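You operate a simulated robot arm through the tools that you are given. There is no shell and no other tool.

You are at the controls of a simulated robot arm. One attempt, no reset.

## Task
Mix some lemon squash with water in the red cup.
Fine: 30 to 60 ml from the squash jug first, then 100 to 150 ml from the clear jug; both jugs back where they stood; under 5 ml spilt. Set down upright: squash jug, clear jug.

The check looks at the end state, three seconds after you hand in, the way a careful person would. Anything else that was tipped, shoved, dropped, spilled or broken makes it a failure.

## Robot
A 6-joint arm with a two-finger parallel gripper, fixed in place. Base frame: the origin is on the floor under the middle of its stand, x ahead of it, y to its left, z up; the work surface is at about z = 900. Readings come in mm, degrees, newtons and seconds.
It reaches about 1347 mm from its shoulder. Its first joint turns from -166.0 to 166.0 degrees. Payload 3.91 kg.
Tool frame: the origin (TCP) lies between the finger pads and is the grasp point; the fingertips stand 30 mm ahead of it; z points along the fingers, y is the line along which they close. Largest opening 110 mm; finger width 20, thickness 10; the body of the gripper, 48 by 112 mm, starts 55 mm behind the TCP.
Orientation is that of the tool frame in the base frame, as a unit quaternion [x, y, z, w]. With the fingers straight down and closing along the base's y, the tool's x points along the base's -x, its y along +y and its z along -z.

## Interface
- The arm moves only by the tool nudge_tool. Its argument "steps" is a list of rows, each a list of 7 numbers: the gripper command, from -1 (shut) to 1 (fully open), values between in proportion, then the shift along the tool's x, y, z in units of 400 mm (1.0 is 400 mm), then the turn, a rotation vector about the tool's x, y, z in units of 45 degrees (1.0 is 45 degrees). In form: [[jaw, x, y, z, ax, ay, az], ...]. A call has 1 to 20 rows; each row is the pose to reach, as a shift and turn from the pose commanded when the call began, along the tool's axes at that moment. A call with a number of a shift or a turn outside -1 to 1 is refused whole. A row lasts 0.2 s, in which the tool goes at most 50 mm and 8.6 degrees; a call with a longer step from one row to the next is refused whole, and so is a gripper value outside its range. A pose out of reach is approached as far as the arm can. The call stops where the force on the tool passes 40 N (or 10 N more than at its start, if that is more) or the arm is blocked; 0.2 s more then pass. The fingers move at their own pace (about 108 mm/s each) and stop on an object; they squeeze with about 43 N. The grip force told is the motor's: it shows also when the fingers shut on nothing. Time passes only in rows, and 0.2 s behind the last, so rows that repeat a pose let the fingers close. It gives the time, the measured TCP pose, the force on the tool (base axes), the opening and the grip force at its end, in the units of the frame above (readings bear some noise), with the torque about the TCP (base axes, N m) and any sound that the robot's microphone picked up.
- Cameras (640 x 400 px; columns grow to the right, rows downward): "scene" is fixed at [49.6, 500, 1490.5]; the picture's right is [0.08, -1.00, 0.00], its down [-0.67, -0.05, -0.74] and it looks along [0.74, 0.06, -0.68] (base axes); focal length 332 px, centre (320, 200). "wrist" rides on the gripper at [72, 17, -103] in the tool frame; the picture's right is [-0.23, 0.97, 0.00], its down [-0.76, -0.18, -0.62] and it looks along [-0.61, -0.14, 0.78] (tool axes); focal length 222 px, centre (320, 200). There is no depth. A picture from a camera that has moved, and an enlarged one, comes with that camera's place and axes in the base frame and with its lens.
- get_image(camera): a new picture of that camera. It takes no simulated time.
- inspect(camera, box): a new picture of the part [left, top, right, bottom] of that camera's present view, enlarged. It takes no simulated time.
- job_done(): hands the job in; it is judged then, once.

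Nothing tells you positions but the pictures and the camera data. Unless the task says otherwise, let go and move clear before handing in.

The tools are called after ">>>" as a command line: name --pt "numbers of a row" for each row, then --argument value for the rest, lists and objects as JSON in quotes. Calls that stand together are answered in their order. nudge_tool: Moves the arm, as the interface text tells. Its arguments: {"type":"object","properties":{"steps":{"type":"array"}},"required":["steps"]} The other tools are called the same way: get_image (camera) takes a picture; inspect (camera, box) takes an enlarged picture of a part of a camera's view; job_done () hands the job in.

At the start:

```text
clock: 0.0
ee_pos: [436.2, 359.1, 1221.7]
ee_rot: [-0.001, 1.0, -0.001, 0.0]
ft_force: [0.0, -0.9, -0.1]
wrist_torque: [0.0, 0.01, -0.02]
width: 110.1
gripper_force: 0.1
```

scene: 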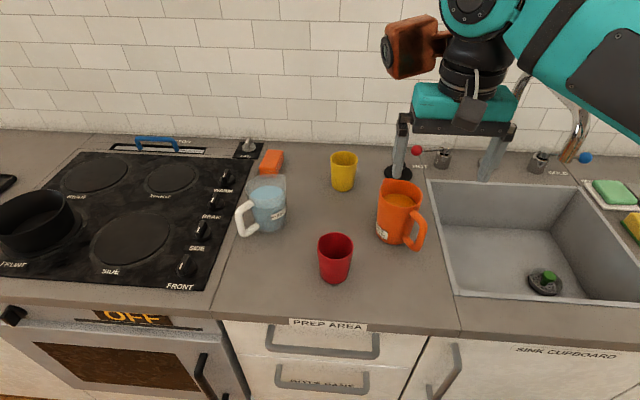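
wrist: 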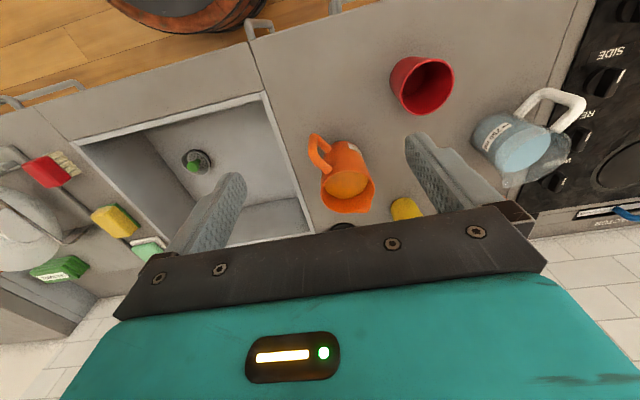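

I see a red cup, an orange jug with an orange-yellow liquid, a clear jug with a white handle and bluish water, and a yellow cup. I'll look closer before moving.

>>> inspect --camera "scene" --box '[220, 130, 460, 300]'

>>> inspect --camera "scene" --box '[360, 160, 440, 260]'

>>> inspect --camera "scene" --box '[225, 165, 305, 245]'

>>> inspect --camera "wrist" --box '[290, 40, 600, 230]'

```text
2.35 times, centred on (340, 215) of scene
camera zoom: at [49.6, 500.0, 1490.5], right [0.08, -1.0, 0.0], down [-0.67, -0.05, -0.74], along [0.74, 0.06, -0.68], focal length 780 px, centre (273, 165)
```

zoom: 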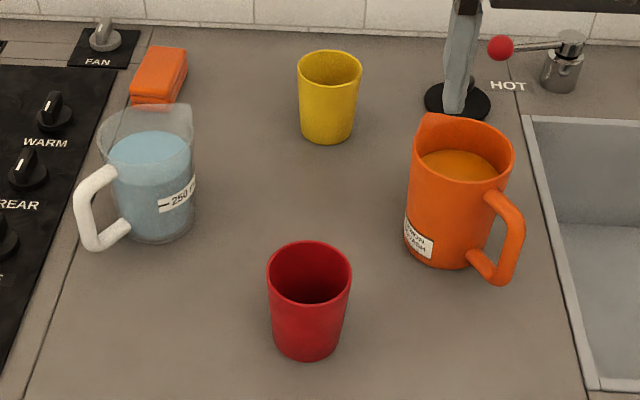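

```text
4.00 times, centred on (400, 210) of scene
camera zoom: at [49.6, 500.0, 1490.5], right [0.08, -1.0, 0.0], down [-0.67, -0.05, -0.74], along [0.74, 0.06, -0.68], focal length 1326 px, centre (0, 160)
```

zoom: 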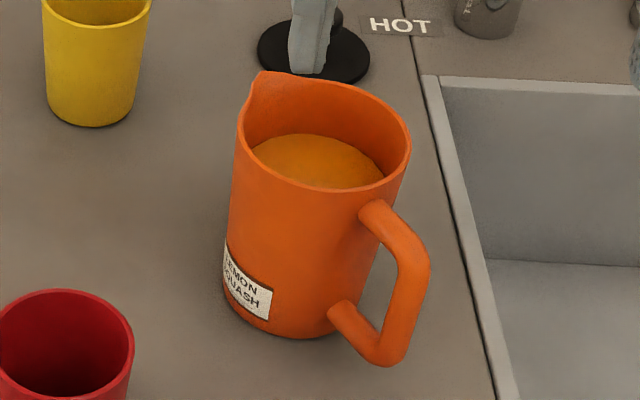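

```text
5.00 times, centred on (265, 205) of scene
camera zoom: at [49.6, 500.0, 1490.5], right [0.08, -1.0, 0.0], down [-0.67, -0.05, -0.74], along [0.74, 0.06, -0.68], focal length 1658 px, centre (595, 175)
```

zoom: 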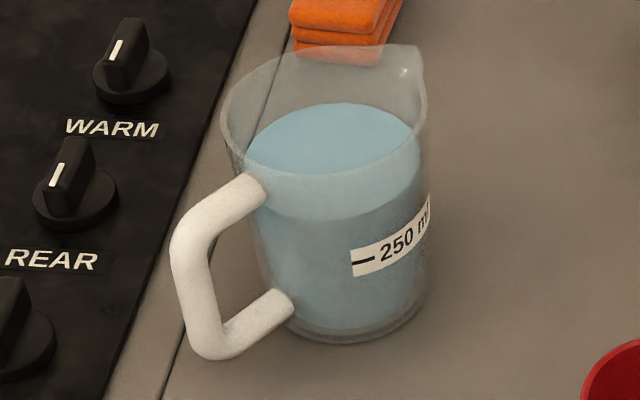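

```text
2.06 times, centred on (445, 135) of wrist
camera zoom: at [364.1, 376.5, 1324.1], right [0.23, 0.97, 0.0], down [0.76, -0.18, 0.62], along [0.61, -0.14, -0.78], focal length 459 px, centre (62, 334)
```

zoom: 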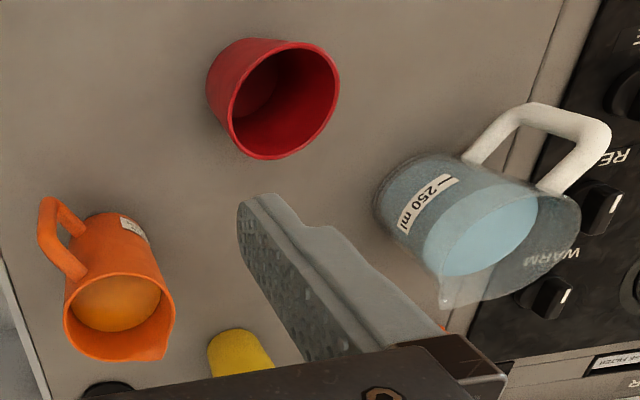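

The orange squash jug stands near (588, 371) with its handle pointing toward me at about -138°. The clear jug stands near (593, 665), handle at about +138°, and the red cup is near (467, 504). I'll move to a pre-grasp pose behind the orange jug's handle, fingers open and pitched 45° down.

>>> nudge_tool --pt "1 -0.004 -0.027 0.0315 -0.0366 -0.0954 -0.0885" --pt "1 -0.0085 -0.0545 0.063 -0.0732 -0.1908 -0.177" --pt "1 -0.013 -0.082 0.0945 -0.1098 -0.2862 -0.2655" --pt "1 -0.017 -0.109 0.126 -0.1464 -0.3816 -0.354" --pt "1 -0.021 -0.136 0.1575 -0.183 -0.477 -0.4425" --pt "1 -0.0255 -0.1635 0.189 -0.2196 -0.5724 -0.531" --pt "1 -0.03 -0.191 0.2205 -0.2562 -0.6678 -0.6195" --pt "1 -0.034 -0.218 0.252 -0.2928 -0.7632 -0.708" --pt "1 -0.038 -0.245 0.2835 -0.3294 -0.8586 -0.7965" --pt "1 -0.0425 -0.2725 0.315 -0.366 -0.954 -0.885"

```text
clock: 2.2
ee_pos: [455.1, 250.9, 1094.4]
ee_rot: [-0.332, 0.862, 0.137, 0.358]
ft_force: [-0.1, 0.2, -0.6]
wrist_torque: [0.0, 0.03, 0.03]
width: 109.9
gripper_force: 0.1
```

>>> get_image --camera "wrist"

>>> get_image --camera "scene"

```text
taken
camera wrist: at [350.3, 179.5, 1115.3], right [-0.53, 0.83, 0.16], down [0.19, -0.07, 0.98], along [0.82, 0.55, -0.12], focal length 222 px, centre (320, 200)
```

wrist: 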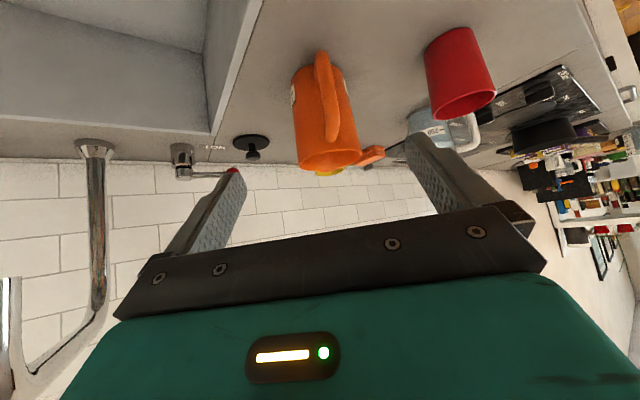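

```text
taken
```

scene: 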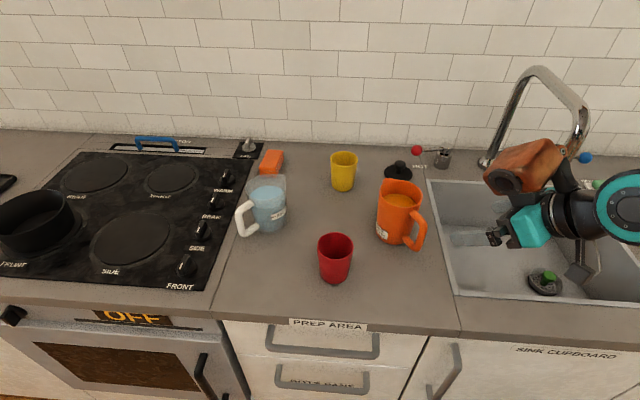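

The arm reached the pre-grasp pose and the wrist camera sees the orange jug upside down from behind its handle. I'll zoom in to refine the handle position and direction.

>>> inspect --camera "wrist" --box '[260, 30, 420, 190]'

>>> inspect --camera "scene" --box '[365, 170, 435, 255]'

>>> inspect --camera "scene" --box '[300, 215, 380, 295]'

```text
2.50 times, centred on (340, 110) of wrist
camera zoom: at [350.3, 179.5, 1115.3], right [-0.53, 0.83, 0.16], down [0.19, -0.07, 0.98], along [0.82, 0.55, -0.12], focal length 555 px, centre (270, 425)
```

zoom: 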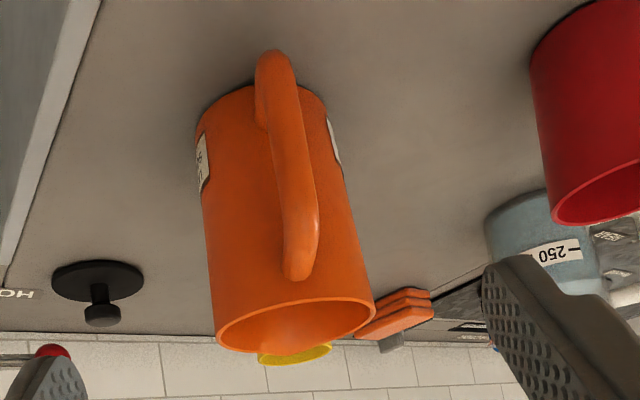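

```text
4.71 times, centred on (400, 212) of scene
camera zoom: at [49.6, 500.0, 1490.5], right [0.08, -1.0, 0.0], down [-0.67, -0.05, -0.74], along [0.74, 0.06, -0.68], focal length 1560 px, centre (-56, 141)
```

zoom: 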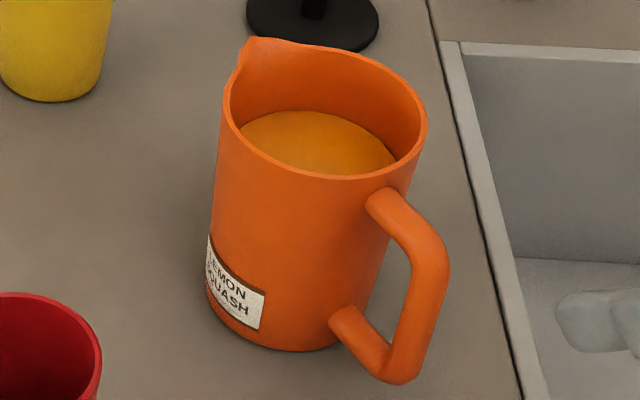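

```text
5.00 times, centred on (340, 255) of scene
camera zoom: at [49.6, 500.0, 1490.5], right [0.08, -1.0, 0.0], down [-0.67, -0.05, -0.74], along [0.74, 0.06, -0.68], focal length 1658 px, centre (220, -75)
```

zoom: 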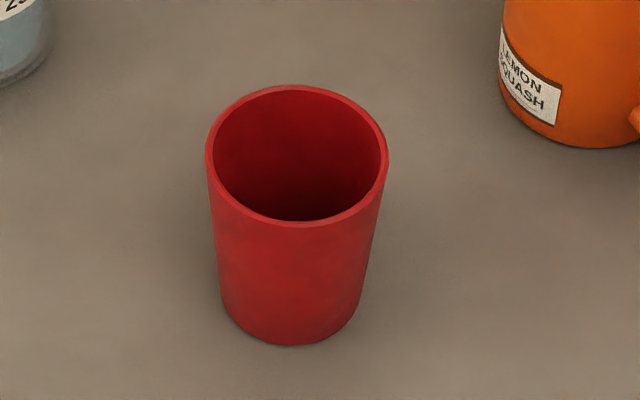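

Triangulating from both cameras puts the orange jug's axis at about (592, 371), its rim at z≈1023, and the handle bar near (524, 327), azimuth about -147°. I'll align to that and close in to 90 mm short of the grasp.

>>> nudge_tool --pt "1 -0.0023 0.0163 0.0475 0.0471 0 0.0471" --pt "1 -0.0045 0.0327 0.095 0.0943 0 0.0943" --pt "1 -0.0068 0.049 0.1425 0.1414 0 0.1414"

>>> get_image --camera "wrist"

>>> inspect --camera "scene" --box '[360, 150, 480, 260]'

```text
clock: 3.0
ee_pos: [472.2, 292.9, 1056.0]
ee_rot: [-0.263, 0.886, 0.109, 0.366]
ft_force: [0.0, -0.8, -0.6]
wrist_torque: [0.02, 0.01, 0.04]
width: 109.8
gripper_force: 0.1
```

```text
taken
camera wrist: at [358.6, 239.6, 1077.5], right [-0.4, 0.9, 0.16], down [0.18, -0.1, 0.98], along [0.9, 0.42, -0.12], focal length 222 px, centre (320, 200)
```

wrist: 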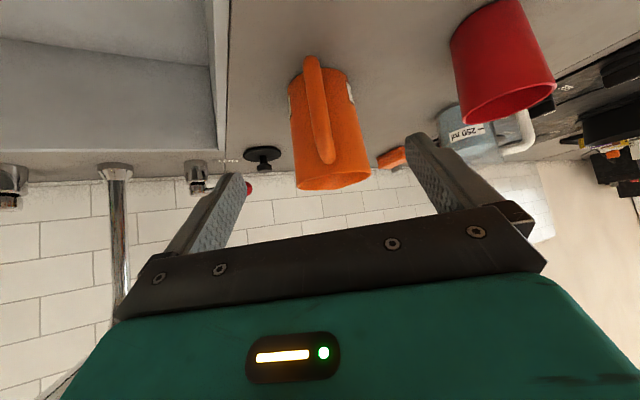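

```text
3.64 times, centred on (420, 205) of scene
camera zoom: at [49.6, 500.0, 1490.5], right [0.08, -1.0, 0.0], down [-0.67, -0.05, -0.74], along [0.74, 0.06, -0.68], focal length 1205 px, centre (-44, 182)
```

zoom: 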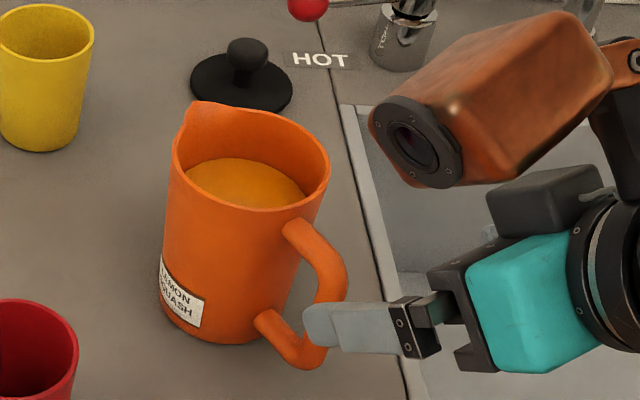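

The fingers now line up behind the handle. Before closing in I want the whole arm in view, so that no link comes near the jug.

>>> get_image --camera "scene"

>>> inspect --camera "wrist" --box '[260, 30, 420, 200]'

```text
taken
```

scene: 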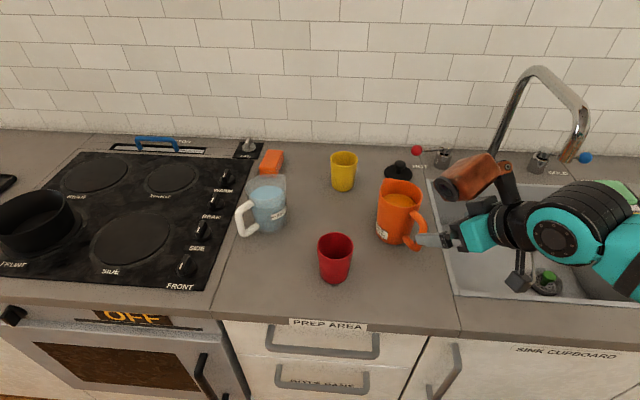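

```text
2.35 times, centred on (340, 115) of wrist
camera zoom: at [358.6, 239.6, 1077.5], right [-0.4, 0.9, 0.16], down [0.18, -0.1, 0.98], along [0.9, 0.42, -0.12], focal length 523 px, centre (273, 400)
```

zoom: 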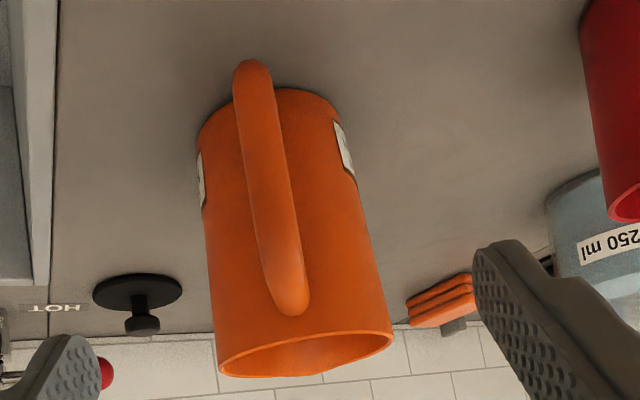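

A steeper grip at 65° down lets the pads run along the whole handle bar, which resists the jug's weight far better. I'll rotate to that, still 90 mm short of the handle.

>>> nudge_tool --pt "1 -0.0186 0.0018 0.0101 0.0079 0.148 0.0079" --pt "1 -0.0371 0.0035 0.0202 0.0157 0.296 0.0157" --pt "1 -0.0557 0.0053 0.0303 0.0236 0.444 0.0236"

>>> get_image --camera "wrist"

>>> inspect --camera "scene" --box '[360, 150, 480, 260]'

```text
clock: 3.8
ee_pos: [491.6, 307.1, 1064.6]
ee_rot: [-0.266, 0.939, 0.056, 0.209]
ft_force: [-0.8, 0.0, 0.0]
wrist_torque: [0.02, -0.02, -0.02]
width: 110.2
gripper_force: 0.0
```

```text
taken
camera wrist: at [388.4, 265.6, 1126.3], right [-0.33, 0.94, 0.09], down [0.45, 0.08, 0.89], along [0.83, 0.34, -0.45], focal length 222 px, centre (320, 200)
```

wrist: 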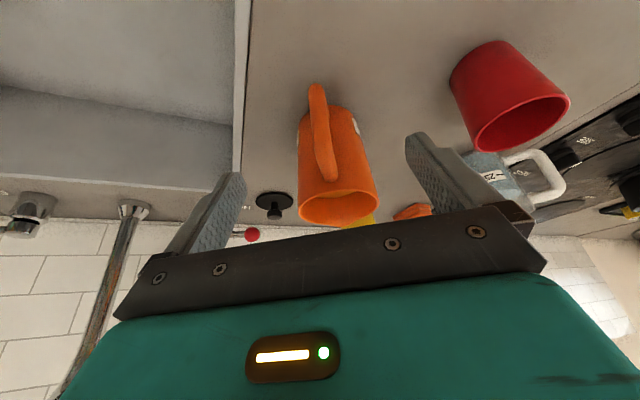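

```text
3.64 times, centred on (420, 205) of scene
camera zoom: at [49.6, 500.0, 1490.5], right [0.08, -1.0, 0.0], down [-0.67, -0.05, -0.74], along [0.74, 0.06, -0.68], focal length 1205 px, centre (-44, 182)
```

zoom: 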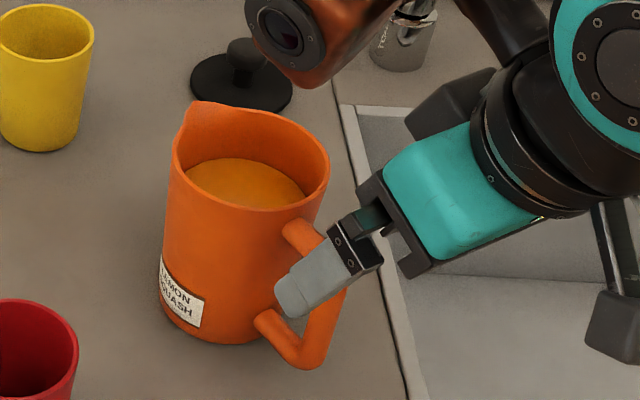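

The handle sits centred between the open fingers. I'll advance the remaining 90 mm so the fingers straddle the bar.

>>> nudge_tool --pt "1 0 0.0013 0.05 0 0 0" --pt "1 0 0.0025 0.1 0 0 0" --pt "1 0 0.004 0.15 0 0 0" --pt "1 0 0.004 0.19 0 0 0" --pt "1 0 0.004 0.225 0 0 0"

>>> get_image --camera "wrist"

>>> inspect --camera "scene" --box '[360, 150, 480, 260]'

```text
clock: 5.0
ee_pos: [523.1, 329.0, 982.3]
ee_rot: [-0.266, 0.939, 0.057, 0.21]
ft_force: [-0.6, 0.7, 0.3]
wrist_torque: [-0.01, -0.01, -0.01]
width: 110.0
gripper_force: 0.1
```

```text
taken
camera wrist: at [420.3, 286.4, 1045.3], right [-0.33, 0.94, 0.09], down [0.45, 0.08, 0.89], along [0.83, 0.34, -0.45], focal length 222 px, centre (320, 200)
```

wrist: 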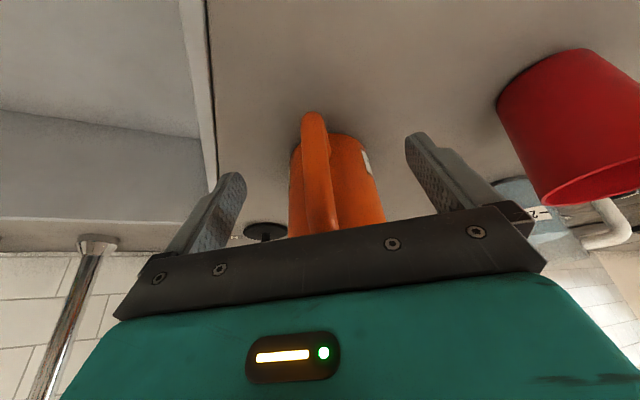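

```text
3.64 times, centred on (420, 205) of scene
camera zoom: at [49.6, 500.0, 1490.5], right [0.08, -1.0, 0.0], down [-0.67, -0.05, -0.74], along [0.74, 0.06, -0.68], focal length 1205 px, centre (-44, 182)
```

zoom: 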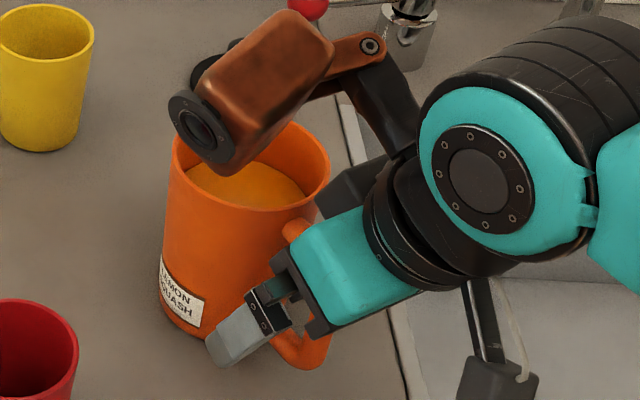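

The fingers straddle the handle cleanly. I'll partly close to 40 mm and check the centring before gripping.

>>> nudge_tool --pt "-0.27 0 0 0 0 0 0" --pt "-0.27 0 0 0 0 0 0" --pt "-0.27 0 0 0 0 0 0"

>>> inspect --camera "wrist" --box '[240, 80, 420, 260]'

```text
clock: 5.8
ee_pos: [523.8, 329.6, 983.3]
ee_rot: [-0.265, 0.939, 0.056, 0.21]
ft_force: [0.4, 0.7, 0.5]
wrist_torque: [0.02, 0.01, -0.01]
width: 40.5
gripper_force: 0.1
```

```text
2.22 times, centred on (330, 170) of wrist
camera zoom: at [420.2, 286.4, 1045.3], right [-0.33, 0.94, 0.09], down [0.45, 0.08, 0.89], along [0.83, 0.34, -0.45], focal length 494 px, centre (298, 267)
```

zoom: 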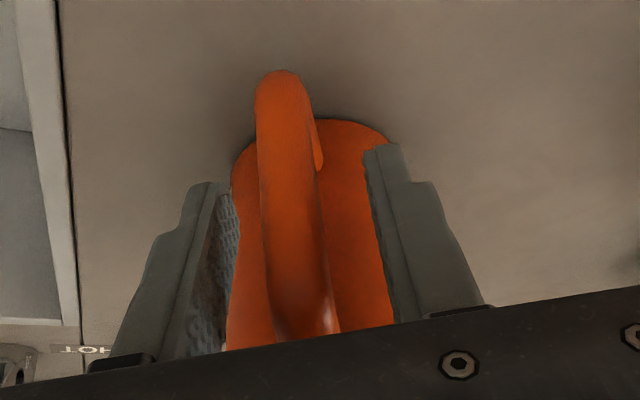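

The handle is centred between the fingers to within a couple of millimetres. Now I'll grip.

>>> nudge_tool --pt "-0.5 0 0 0 0 0 0" --pt "-0.8 0 0 0 0 0 0" --pt "-1 0 0 0 0 0 0" --pt "-1 0 0 0 0 0 0" --pt "-1 0 0 0 0 0 0"

>>> inspect --camera "wrist" --box '[240, 80, 420, 260]'

>>> inspect --camera "scene" --box '[360, 150, 480, 260]'

```text
clock: 7.0
ee_pos: [522.3, 330.2, 983.1]
ee_rot: [-0.266, 0.939, 0.057, 0.209]
ft_force: [-0.9, 2.1, 1.3]
wrist_torque: [0.47, 0.01, 0.09]
width: 15.8
gripper_force: 43.3
```

```text
2.22 times, centred on (330, 170) of wrist
camera zoom: at [420.2, 286.4, 1045.4], right [-0.33, 0.94, 0.09], down [0.45, 0.08, 0.89], along [0.83, 0.34, -0.45], focal length 494 px, centre (298, 267)
```

zoom: 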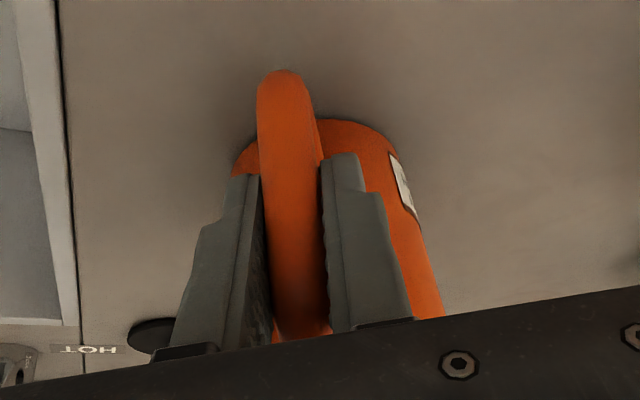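

```text
3.64 times, centred on (420, 205) of scene
camera zoom: at [49.6, 500.0, 1490.5], right [0.08, -1.0, 0.0], down [-0.67, -0.05, -0.74], along [0.74, 0.06, -0.68], focal length 1205 px, centre (-44, 182)
```

zoom: 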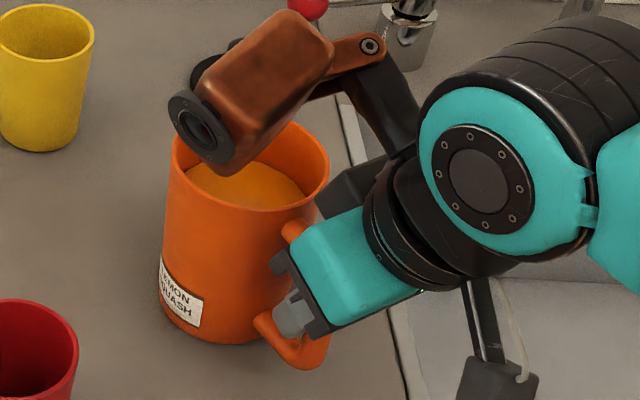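

The grip is solid at 15.8 mm and 43 N. I'll lift just 8 mm and check that the jug hangs upright without slipping.

>>> nudge_tool --pt "-1 -0.0042 0 -0.009 0 0 0" --pt "-1 -0.0084 -0.0001 -0.0181 0 0 0" --pt "-1 -0.0084 -0.0001 -0.0181 0 0 0" --pt "-1 -0.0084 -0.0001 -0.0181 0 0 0"

>>> get_image --camera "wrist"

>>> inspect --camera "scene" --box '[360, 150, 480, 260]'

```text
clock: 8.0
ee_pos: [523.1, 328.3, 989.5]
ee_rot: [-0.267, 0.939, 0.056, 0.21]
ft_force: [0.3, 0.2, -4.4]
wrist_torque: [-0.16, 0.34, 0.03]
width: 15.9
gripper_force: 42.9
```

```text
taken
camera wrist: at [421.1, 286.4, 1052.6], right [-0.33, 0.94, 0.09], down [0.45, 0.08, 0.89], along [0.83, 0.34, -0.45], focal length 222 px, centre (320, 200)
```

wrist: 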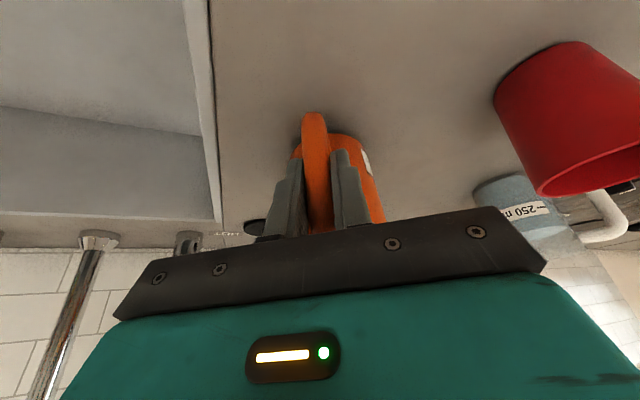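

```text
3.64 times, centred on (420, 205) of scene
camera zoom: at [49.6, 500.0, 1490.5], right [0.08, -1.0, 0.0], down [-0.67, -0.05, -0.74], along [0.74, 0.06, -0.68], focal length 1205 px, centre (-44, 182)
```

zoom: 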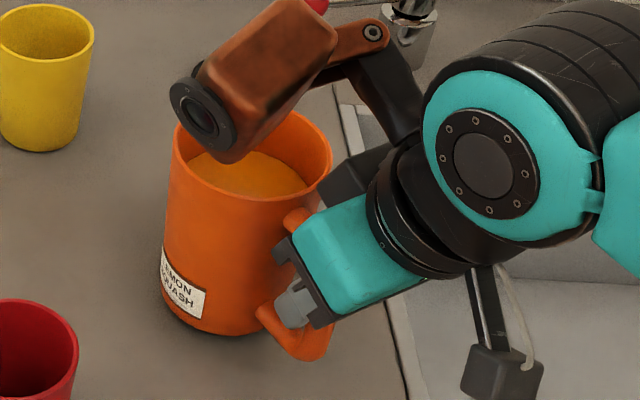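

The tool carries about 4.4 N and the jug looks level. I'll lift another 20 mm to confirm it is fully off the counter.

>>> nudge_tool --pt "-1 -0.0106 -0.0001 -0.0226 0 0 0" --pt "-1 -0.0211 -0.0003 -0.0453 0 0 0" --pt "-1 -0.0211 -0.0003 -0.0453 0 0 0" --pt "-1 -0.0211 -0.0003 -0.0453 0 0 0"

>>> inspect --camera "wrist" --box '[240, 80, 420, 260]'

>>> inspect --camera "scene" --box '[360, 150, 480, 260]'

```text
clock: 9.0
ee_pos: [523.2, 329.4, 1009.7]
ee_rot: [-0.265, 0.94, 0.056, 0.208]
ft_force: [-0.3, -0.7, -5.6]
wrist_torque: [-0.2, 0.34, -0.03]
width: 15.9
gripper_force: 43.0
```

```text
2.22 times, centred on (330, 170) of wrist
camera zoom: at [421.1, 287.0, 1072.6], right [-0.33, 0.94, 0.09], down [0.45, 0.08, 0.89], along [0.83, 0.34, -0.45], focal length 494 px, centre (298, 267)
```

zoom: 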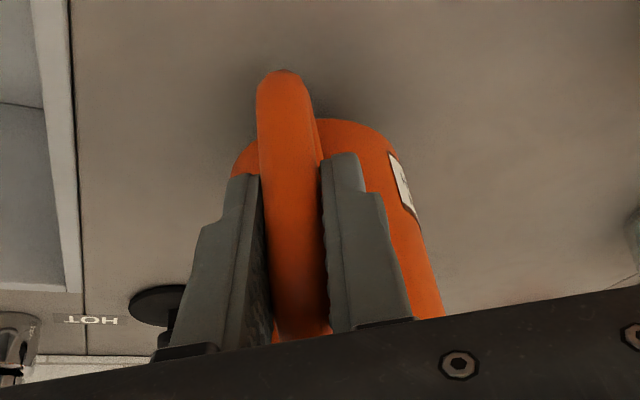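

```text
3.64 times, centred on (420, 205) of scene
camera zoom: at [49.6, 500.0, 1490.5], right [0.08, -1.0, 0.0], down [-0.67, -0.05, -0.74], along [0.74, 0.06, -0.68], focal length 1205 px, centre (-44, 182)
```

zoom: 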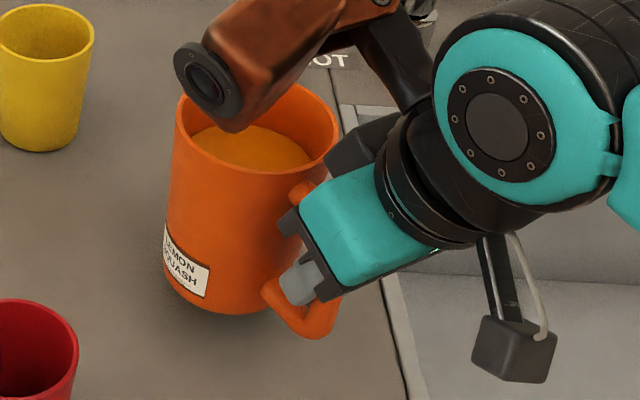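

The jug is fully lifted, upright and not slipping, at about 5 N. I'll raise it further and start yawing the spout toward the cup in a smooth ramp.

>>> nudge_tool --pt "-1 -0.0095 0 -0.0204 0 0 0" --pt "-1 -0.0238 0 -0.0509 -0.0141 0 -0.0302" --pt "-1 -0.038 0 -0.0815 -0.0563 0 -0.1208" --pt "-1 -0.0523 -0.001 -0.112 -0.1042 0 -0.2236" --pt "-1 -0.0665 -0.001 -0.1426 -0.1521 0 -0.3263" --pt "-1 -0.0808 -0.001 -0.1731 -0.2 0 -0.429" --pt "-1 -0.0903 -0.001 -0.1935 -0.2479 0 -0.5317" --pt "-1 -0.095 -0.001 -0.2037 -0.2817 0 -0.6042" --pt "-1 -0.095 -0.001 -0.2037 -0.2817 0 -0.6042"

>>> get_image --camera "scene"

>>> get_image --camera "wrist"

```text
clock: 11.0
ee_pos: [522.6, 328.7, 1099.4]
ee_rot: [-0.501, 0.838, 0.108, 0.186]
ft_force: [0.6, 0.0, -4.7]
wrist_torque: [-0.34, 0.16, 0.02]
width: 15.9
gripper_force: 43.1
```

```text
taken
```

scene: 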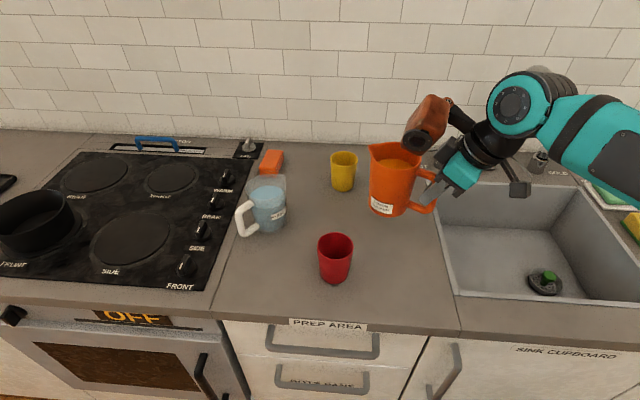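

```text
taken
camera wrist: at [455.3, 241.5, 1163.2], right [-0.76, 0.64, 0.09], down [0.36, 0.29, 0.89], along [0.54, 0.71, -0.45], focal length 222 px, centre (320, 200)
```

wrist: 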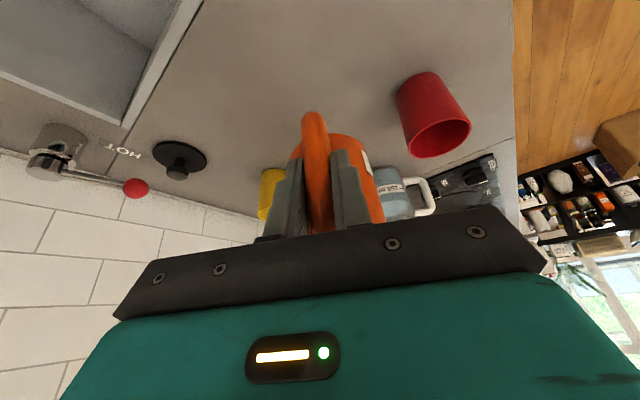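

The jug stays level while carried. Next I'll finish the yaw so the spout faces +y and move to the right of the red cup, still well above it.

>>> nudge_tool --pt "-1 0.0065 0.0056 -0.003 -0.0163 0 -0.035" --pt "-1 0.0218 0.0187 -0.0101 -0.0545 0 -0.1168" --pt "-1 0.0392 0.0336 -0.0183 -0.098 0 -0.2103" --pt "-1 0.0566 0.0485 -0.0264 -0.1416 0 -0.3037" --pt "-1 0.074 0.0634 -0.0345 -0.1852 0 -0.3972" --pt "-1 0.0914 0.0784 -0.0426 -0.2287 0 -0.4906" --pt "-1 0.1034 0.0886 -0.0482 -0.2587 0 -0.5549" --pt "-1 0.1088 0.0933 -0.0507 -0.2723 0 -0.5841" --pt "-1 0.1088 0.0933 -0.0507 -0.2723 0 -0.5841"

>>> get_image --camera "scene"

>>> get_image --camera "wrist"

```text
clock: 13.0
ee_pos: [468.4, 304.6, 1098.2]
ee_rot: [0.694, -0.687, -0.151, -0.152]
ft_force: [0.5, -0.3, -5.0]
wrist_torque: [-0.4, 0.01, -0.01]
width: 15.6
gripper_force: 43.4
```

```text
taken
```

scene: 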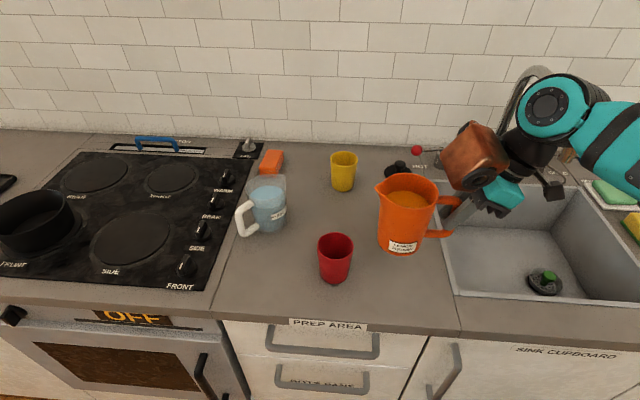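

```text
taken
camera wrist: at [450.9, 195.6, 1162.1], right [-0.98, 0.2, 0.09], down [0.17, 0.43, 0.89], along [0.13, 0.88, -0.46], focal length 222 px, centre (320, 200)
```

wrist: 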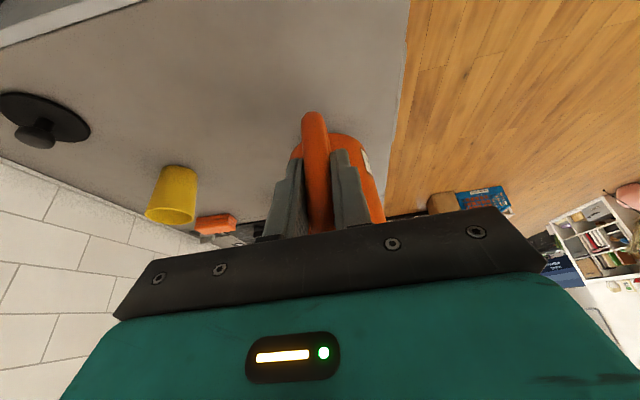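

The spout now faces the cup from the right. I'll zoom in to locate the spout tip and the cup rim exactly before tilting.

>>> inspect --camera "scene" --box '[360, 160, 470, 270]'

>>> inspect --camera "scene" --box '[310, 225, 365, 290]'

```text
3.64 times, centred on (415, 215) of scene
camera zoom: at [49.6, 500.0, 1490.5], right [0.08, -1.0, 0.0], down [-0.67, -0.05, -0.74], along [0.74, 0.06, -0.68], focal length 1205 px, centre (-26, 146)
```

zoom: 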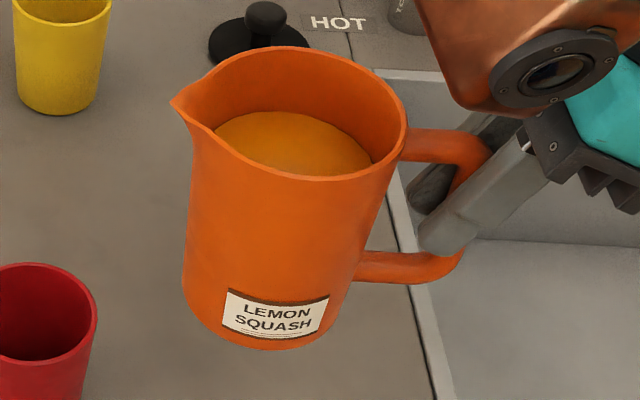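

```text
6.15 times, centred on (338, 258) of scene
camera zoom: at [49.6, 500.0, 1490.5], right [0.08, -1.0, 0.0], down [-0.67, -0.05, -0.74], along [0.74, 0.06, -0.68], focal length 2040 px, centre (212, -154)
```

zoom: 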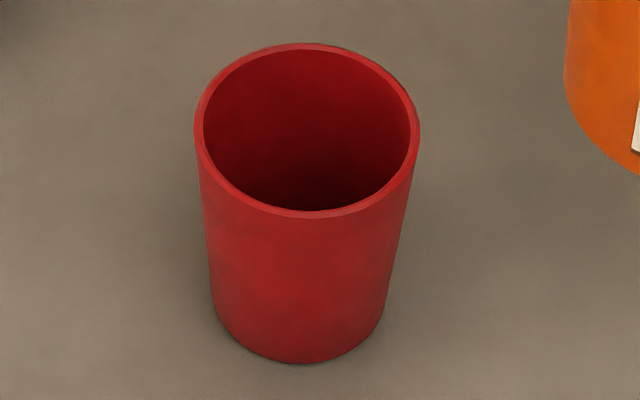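

The spout tip is at (468, 444, 1138), 140 mm ahead of and 39 mm above the TCP. The cup is centred at (466, 503.5) with its rim at z≈988. I'll tilt to 24°, still below the pouring angle, while bringing the lip over the cup.

>>> nudge_tool --pt "-1 -0.0039 0.0004 0.0124 0 0.0427 0" --pt "-1 -0.0096 0.0011 0.0309 0 0.1067 0" --pt "-1 -0.0164 0.0019 0.0526 0 0.1813 0" --pt "-1 -0.0231 0.0026 0.0742 0 0.256 0" --pt "-1 -0.0299 0.0034 0.0959 0 0.3307 0" --pt "-1 -0.0366 0.0042 0.1175 0 0.4053 0" --pt "-1 -0.0434 0.005 0.1391 0 0.48 0" --pt "-1 -0.0482 0.0055 0.1546 0 0.5333 0" --pt "-1 -0.0482 0.0055 0.1546 0 0.5333 0"

>>> get_image --camera "scene"

>>> inspect --camera "scene" --box '[310, 160, 450, 290]'

>>> get_image --camera "wrist"

```text
clock: 15.0
ee_pos: [465.6, 349.4, 1050.2]
ee_rot: [0.711, -0.703, -0.004, -0.006]
ft_force: [0.2, -0.6, -5.3]
wrist_torque: [-0.29, -0.02, 0.03]
width: 15.6
gripper_force: 43.0
```

```text
taken
```

scene: 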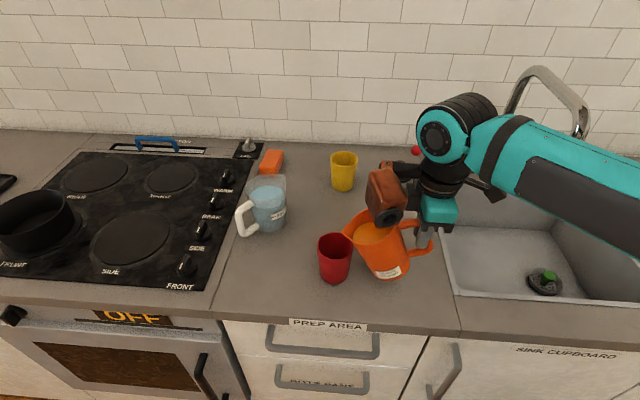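

```text
3.08 times, centred on (380, 225) of scene
camera zoom: at [49.6, 500.0, 1490.5], right [0.08, -1.0, 0.0], down [-0.67, -0.05, -0.74], along [0.74, 0.06, -0.68], focal length 1020 px, centre (135, 123)
```

zoom: 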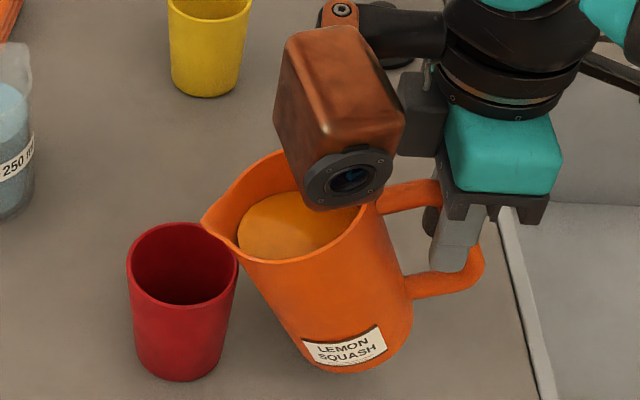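

```text
taken
camera wrist: at [447.9, 275.0, 1153.4], right [-0.98, 0.22, 0.0], down [0.17, 0.76, 0.63], along [0.14, 0.62, -0.77], focal length 222 px, centre (320, 200)
```

wrist: 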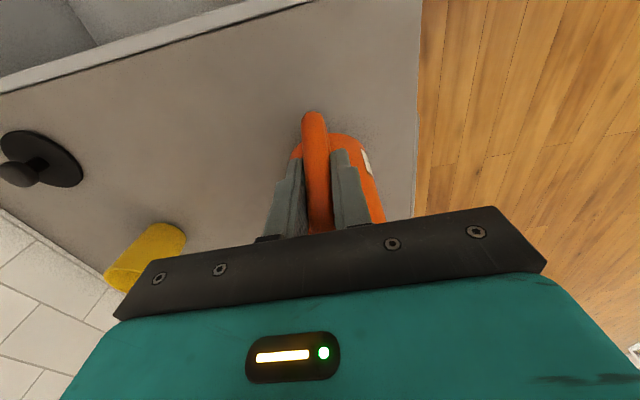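

The lip sits at about (466, 492, 1031), inside the cup's near rim and 40 mm above it, and nothing flows yet. I'll tilt in small steps around the lip and watch for the flow to start.

>>> nudge_tool --pt "-1 -0.002 0 -0.007 0 0.037 0" --pt "-1 -0.004 0 -0.014 0 0.074 0" --pt "-1 -0.006 0 -0.0213 0 0.1111 0" --pt "-1 -0.006 0 -0.0213 0 0.1111 0" --pt "-1 -0.006 0 -0.0213 0 0.1111 0"

>>> inspect --camera "scene" --box '[310, 190, 420, 290]'

```text
clock: 16.2
ee_pos: [464.7, 350.8, 1060.1]
ee_rot: [0.71, -0.703, 0.028, 0.025]
ft_force: [-0.3, 0.5, -5.9]
wrist_torque: [-0.27, 0.04, -0.03]
width: 15.8
gripper_force: 43.2
```

```text
4.00 times, centred on (365, 240) of scene
camera zoom: at [49.6, 500.0, 1490.5], right [0.08, -1.0, 0.0], down [-0.67, -0.05, -0.74], along [0.74, 0.06, -0.68], focal length 1326 px, centre (140, 40)
```

zoom: 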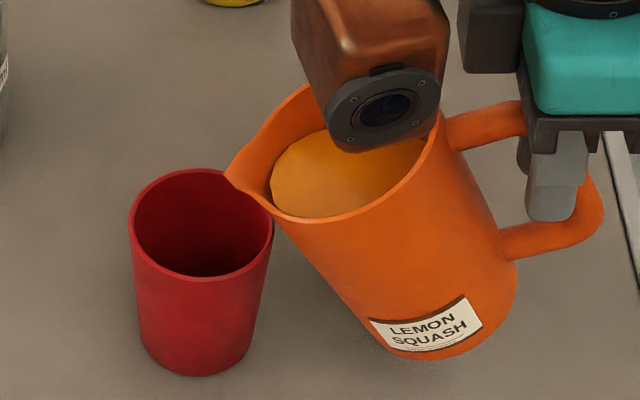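

Nothing is flowing yet and the liquid is close to the spout. I'll tilt 2° more and look again.

>>> nudge_tool --pt "-1 -0.0015 0 -0.006 0 0.022 0" --pt "-1 -0.003 0 -0.0123 0 0.0444 0" --pt "-1 -0.003 0 -0.0123 0 0.0444 0" --pt "-1 -0.003 0 -0.0123 0 0.0444 0"

>>> inspect --camera "scene" --box '[310, 190, 420, 290]'

```text
clock: 17.2
ee_pos: [465.1, 352.1, 1065.3]
ee_rot: [0.71, -0.703, 0.039, 0.037]
ft_force: [-0.9, -0.6, -5.8]
wrist_torque: [-0.28, 0.03, 0.0]
width: 16.0
gripper_force: 42.7
```

```text
4.00 times, centred on (365, 240) of scene
camera zoom: at [49.6, 500.0, 1490.5], right [0.08, -1.0, 0.0], down [-0.67, -0.05, -0.74], along [0.74, 0.06, -0.68], focal length 1326 px, centre (140, 40)
```

zoom: 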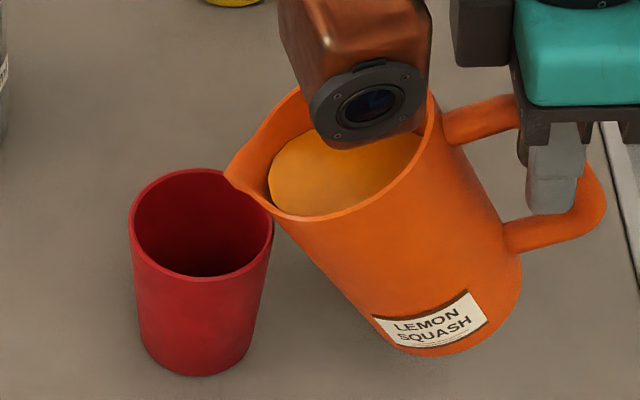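

Still no flow at 31°. Another 2°.

>>> nudge_tool --pt "-1 -0.0012 0 -0.006 0 0.022 0" --pt "-1 -0.0025 0 -0.0123 0 0.0444 0" --pt "-1 -0.0025 0 -0.0123 0 0.0444 0" --pt "-1 -0.0025 0 -0.0123 0 0.0444 0"

>>> inspect --camera "scene" --box '[310, 190, 420, 290]'

```text
clock: 18.2
ee_pos: [464.2, 354.3, 1071.0]
ee_rot: [0.709, -0.702, 0.051, 0.049]
ft_force: [-0.7, -0.5, -4.7]
wrist_torque: [-0.27, -0.02, 0.01]
width: 15.8
gripper_force: 42.6
```

```text
4.00 times, centred on (365, 240) of scene
camera zoom: at [49.6, 500.0, 1490.5], right [0.08, -1.0, 0.0], down [-0.67, -0.05, -0.74], along [0.74, 0.06, -0.68], focal length 1326 px, centre (140, 40)
```

zoom: 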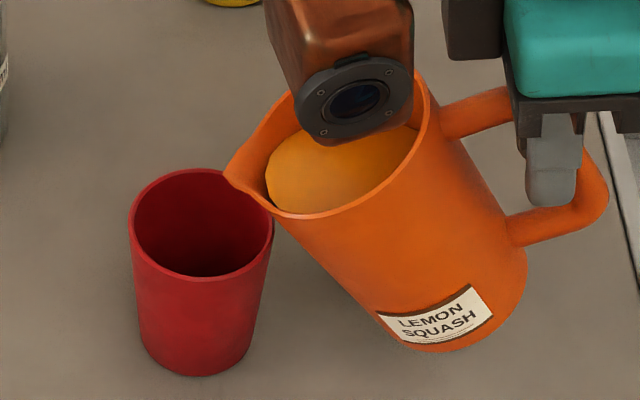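

Still dry at 33°. Another 2°.

>>> nudge_tool --pt "-1 -0.0012 0 -0.006 0 0.022 0" --pt "-1 -0.0023 0 -0.0124 0 0.0444 0" --pt "-1 -0.0023 0 -0.0124 0 0.0444 0" --pt "-1 -0.0023 0 -0.0124 0 0.0444 0"

>>> inspect --camera "scene" --box '[310, 190, 420, 290]'

```text
clock: 19.2
ee_pos: [465.5, 355.3, 1075.0]
ee_rot: [0.707, -0.702, 0.064, 0.062]
ft_force: [-0.2, 1.6, -4.3]
wrist_torque: [-0.2, -0.02, 0.01]
width: 15.8
gripper_force: 42.4
```

```text
4.00 times, centred on (365, 240) of scene
camera zoom: at [49.6, 500.0, 1490.5], right [0.08, -1.0, 0.0], down [-0.67, -0.05, -0.74], along [0.74, 0.06, -0.68], focal length 1326 px, centre (140, 40)
```

zoom: 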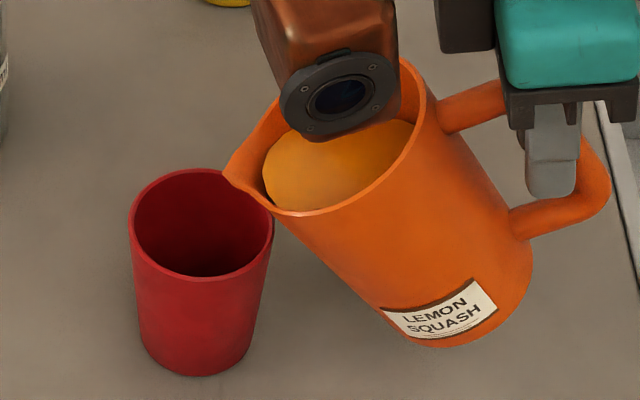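

No flow at 35° either; the surface is creeping toward the spout. Another 2°.

>>> nudge_tool --pt "-1 -0.001 0 -0.0063 0 0.022 0" --pt "-1 -0.0021 0 -0.0126 0 0.0444 0" --pt "-1 -0.0021 0 -0.0126 0 0.0444 0" --pt "-1 -0.0021 0 -0.0126 0 0.0444 0"

>>> inspect --camera "scene" --box '[310, 190, 420, 290]'

```text
clock: 20.2
ee_pos: [465.2, 357.9, 1080.0]
ee_rot: [0.706, -0.7, 0.077, 0.073]
ft_force: [0.0, 0.8, -5.5]
wrist_torque: [-0.24, -0.03, 0.02]
width: 15.7
gripper_force: 43.0
```

```text
4.00 times, centred on (365, 240) of scene
camera zoom: at [49.6, 500.0, 1490.5], right [0.08, -1.0, 0.0], down [-0.67, -0.05, -0.74], along [0.74, 0.06, -0.68], focal length 1326 px, centre (140, 40)
```

zoom: 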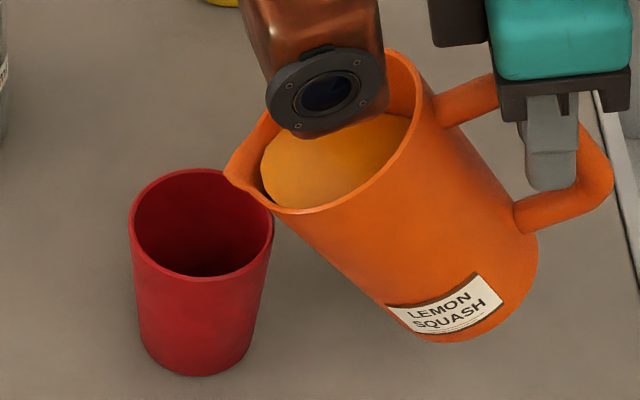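

Still nothing at 37°. Another 2°.

>>> nudge_tool --pt "-1 -0.0012 0 -0.0062 0 0.022 0" --pt "-1 -0.0025 0 -0.0123 0 0.0444 0" --pt "-1 -0.0025 0 -0.0123 0 0.0444 0" --pt "-1 -0.0025 0 -0.0123 0 0.0444 0"

>>> inspect --camera "scene" --box '[310, 190, 420, 290]'

```text
clock: 21.2
ee_pos: [466.5, 358.4, 1084.1]
ee_rot: [0.705, -0.698, 0.089, 0.086]
ft_force: [0.8, 0.2, -5.8]
wrist_torque: [-0.21, 0.03, 0.01]
width: 15.8
gripper_force: 43.4
```

```text
4.00 times, centred on (365, 240) of scene
camera zoom: at [49.6, 500.0, 1490.5], right [0.08, -1.0, 0.0], down [-0.67, -0.05, -0.74], along [0.74, 0.06, -0.68], focal length 1326 px, centre (140, 40)
```

zoom: 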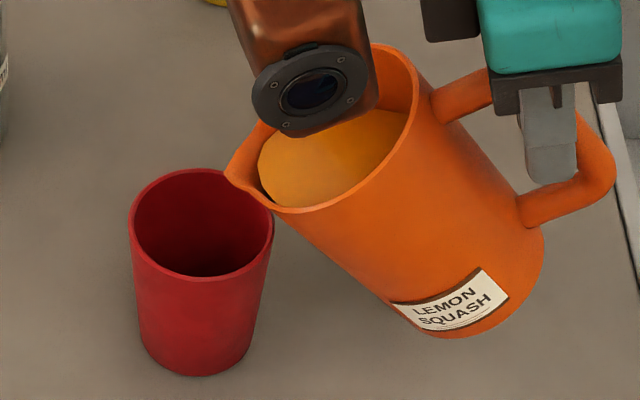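

The surface reaches the base of the spout at 39° but isn't over the lip. Another 2°.

>>> nudge_tool --pt "-1 -0.0012 0 -0.0062 0 0.022 0" --pt "-1 -0.0023 0 -0.0124 0 0.0444 0" --pt "-1 -0.0023 0 -0.0124 0 0.0444 0" --pt "-1 -0.0023 0 -0.0124 0 0.0444 0"

>>> inspect --camera "scene" --box '[310, 190, 420, 290]'

```text
clock: 22.2
ee_pos: [464.5, 362.3, 1088.9]
ee_rot: [0.703, -0.697, 0.101, 0.097]
ft_force: [0.0, 0.0, -4.8]
wrist_torque: [-0.2, -0.01, -0.01]
width: 15.9
gripper_force: 43.5
```

```text
4.00 times, centred on (365, 240) of scene
camera zoom: at [49.6, 500.0, 1490.5], right [0.08, -1.0, 0.0], down [-0.67, -0.05, -0.74], along [0.74, 0.06, -0.68], focal length 1326 px, centre (140, 40)
```

zoom: 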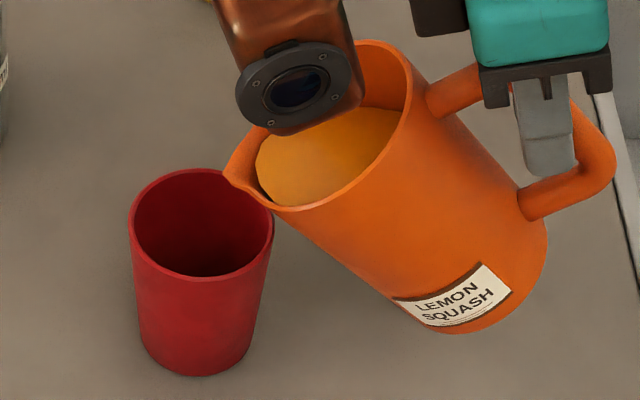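

No stream yet at 41°. I'll look closely at the lip and the cup.

>>> inspect --camera "scene" --box '[335, 215, 385, 260]'

>>> get_image --camera "wrist"

```text
8.89 times, centred on (360, 238) of scene
camera zoom: at [49.6, 500.0, 1490.5], right [0.08, -1.0, 0.0], down [-0.67, -0.05, -0.74], along [0.74, 0.06, -0.68], focal length 2947 px, centre (-36, -133)
```

zoom: 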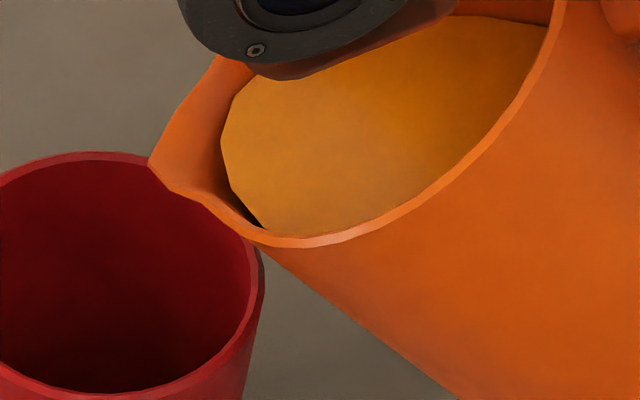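

```text
taken
camera wrist: at [447.9, 320.5, 1208.0], right [-0.98, 0.21, -0.07], down [0.17, 0.91, 0.39], along [0.14, 0.37, -0.92], focal length 222 px, centre (320, 200)
```

wrist: 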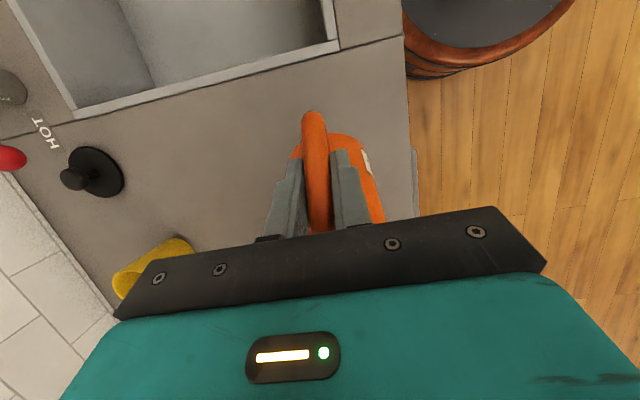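

The liquid surface is now level with the cylinder's rim at the spout root, so flow is imminent. I'll go in 1° steps.

>>> nudge_tool --pt "-1 -0.0005 0 -0.003 0 0.0111 0" --pt "-1 -0.001 0 -0.0063 0 0.0222 0" --pt "-1 -0.001 0 -0.0063 0 0.0222 0" --pt "-1 -0.001 0 -0.0063 0 0.0222 0"

>>> inspect --camera "scene" --box '[310, 190, 420, 290]'

```text
clock: 23.2
ee_pos: [465.6, 361.9, 1091.3]
ee_rot: [0.702, -0.696, 0.107, 0.105]
ft_force: [0.0, -0.3, -5.0]
wrist_torque: [-0.2, -0.01, 0.0]
width: 15.8
gripper_force: 43.3
```

```text
4.00 times, centred on (365, 240) of scene
camera zoom: at [49.6, 500.0, 1490.5], right [0.08, -1.0, 0.0], down [-0.67, -0.05, -0.74], along [0.74, 0.06, -0.68], focal length 1326 px, centre (140, 40)
```

zoom: 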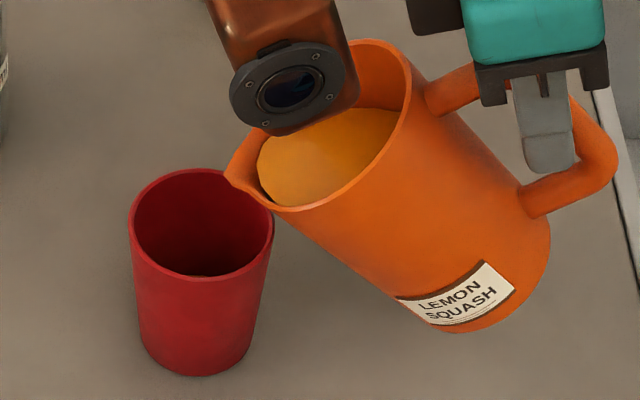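

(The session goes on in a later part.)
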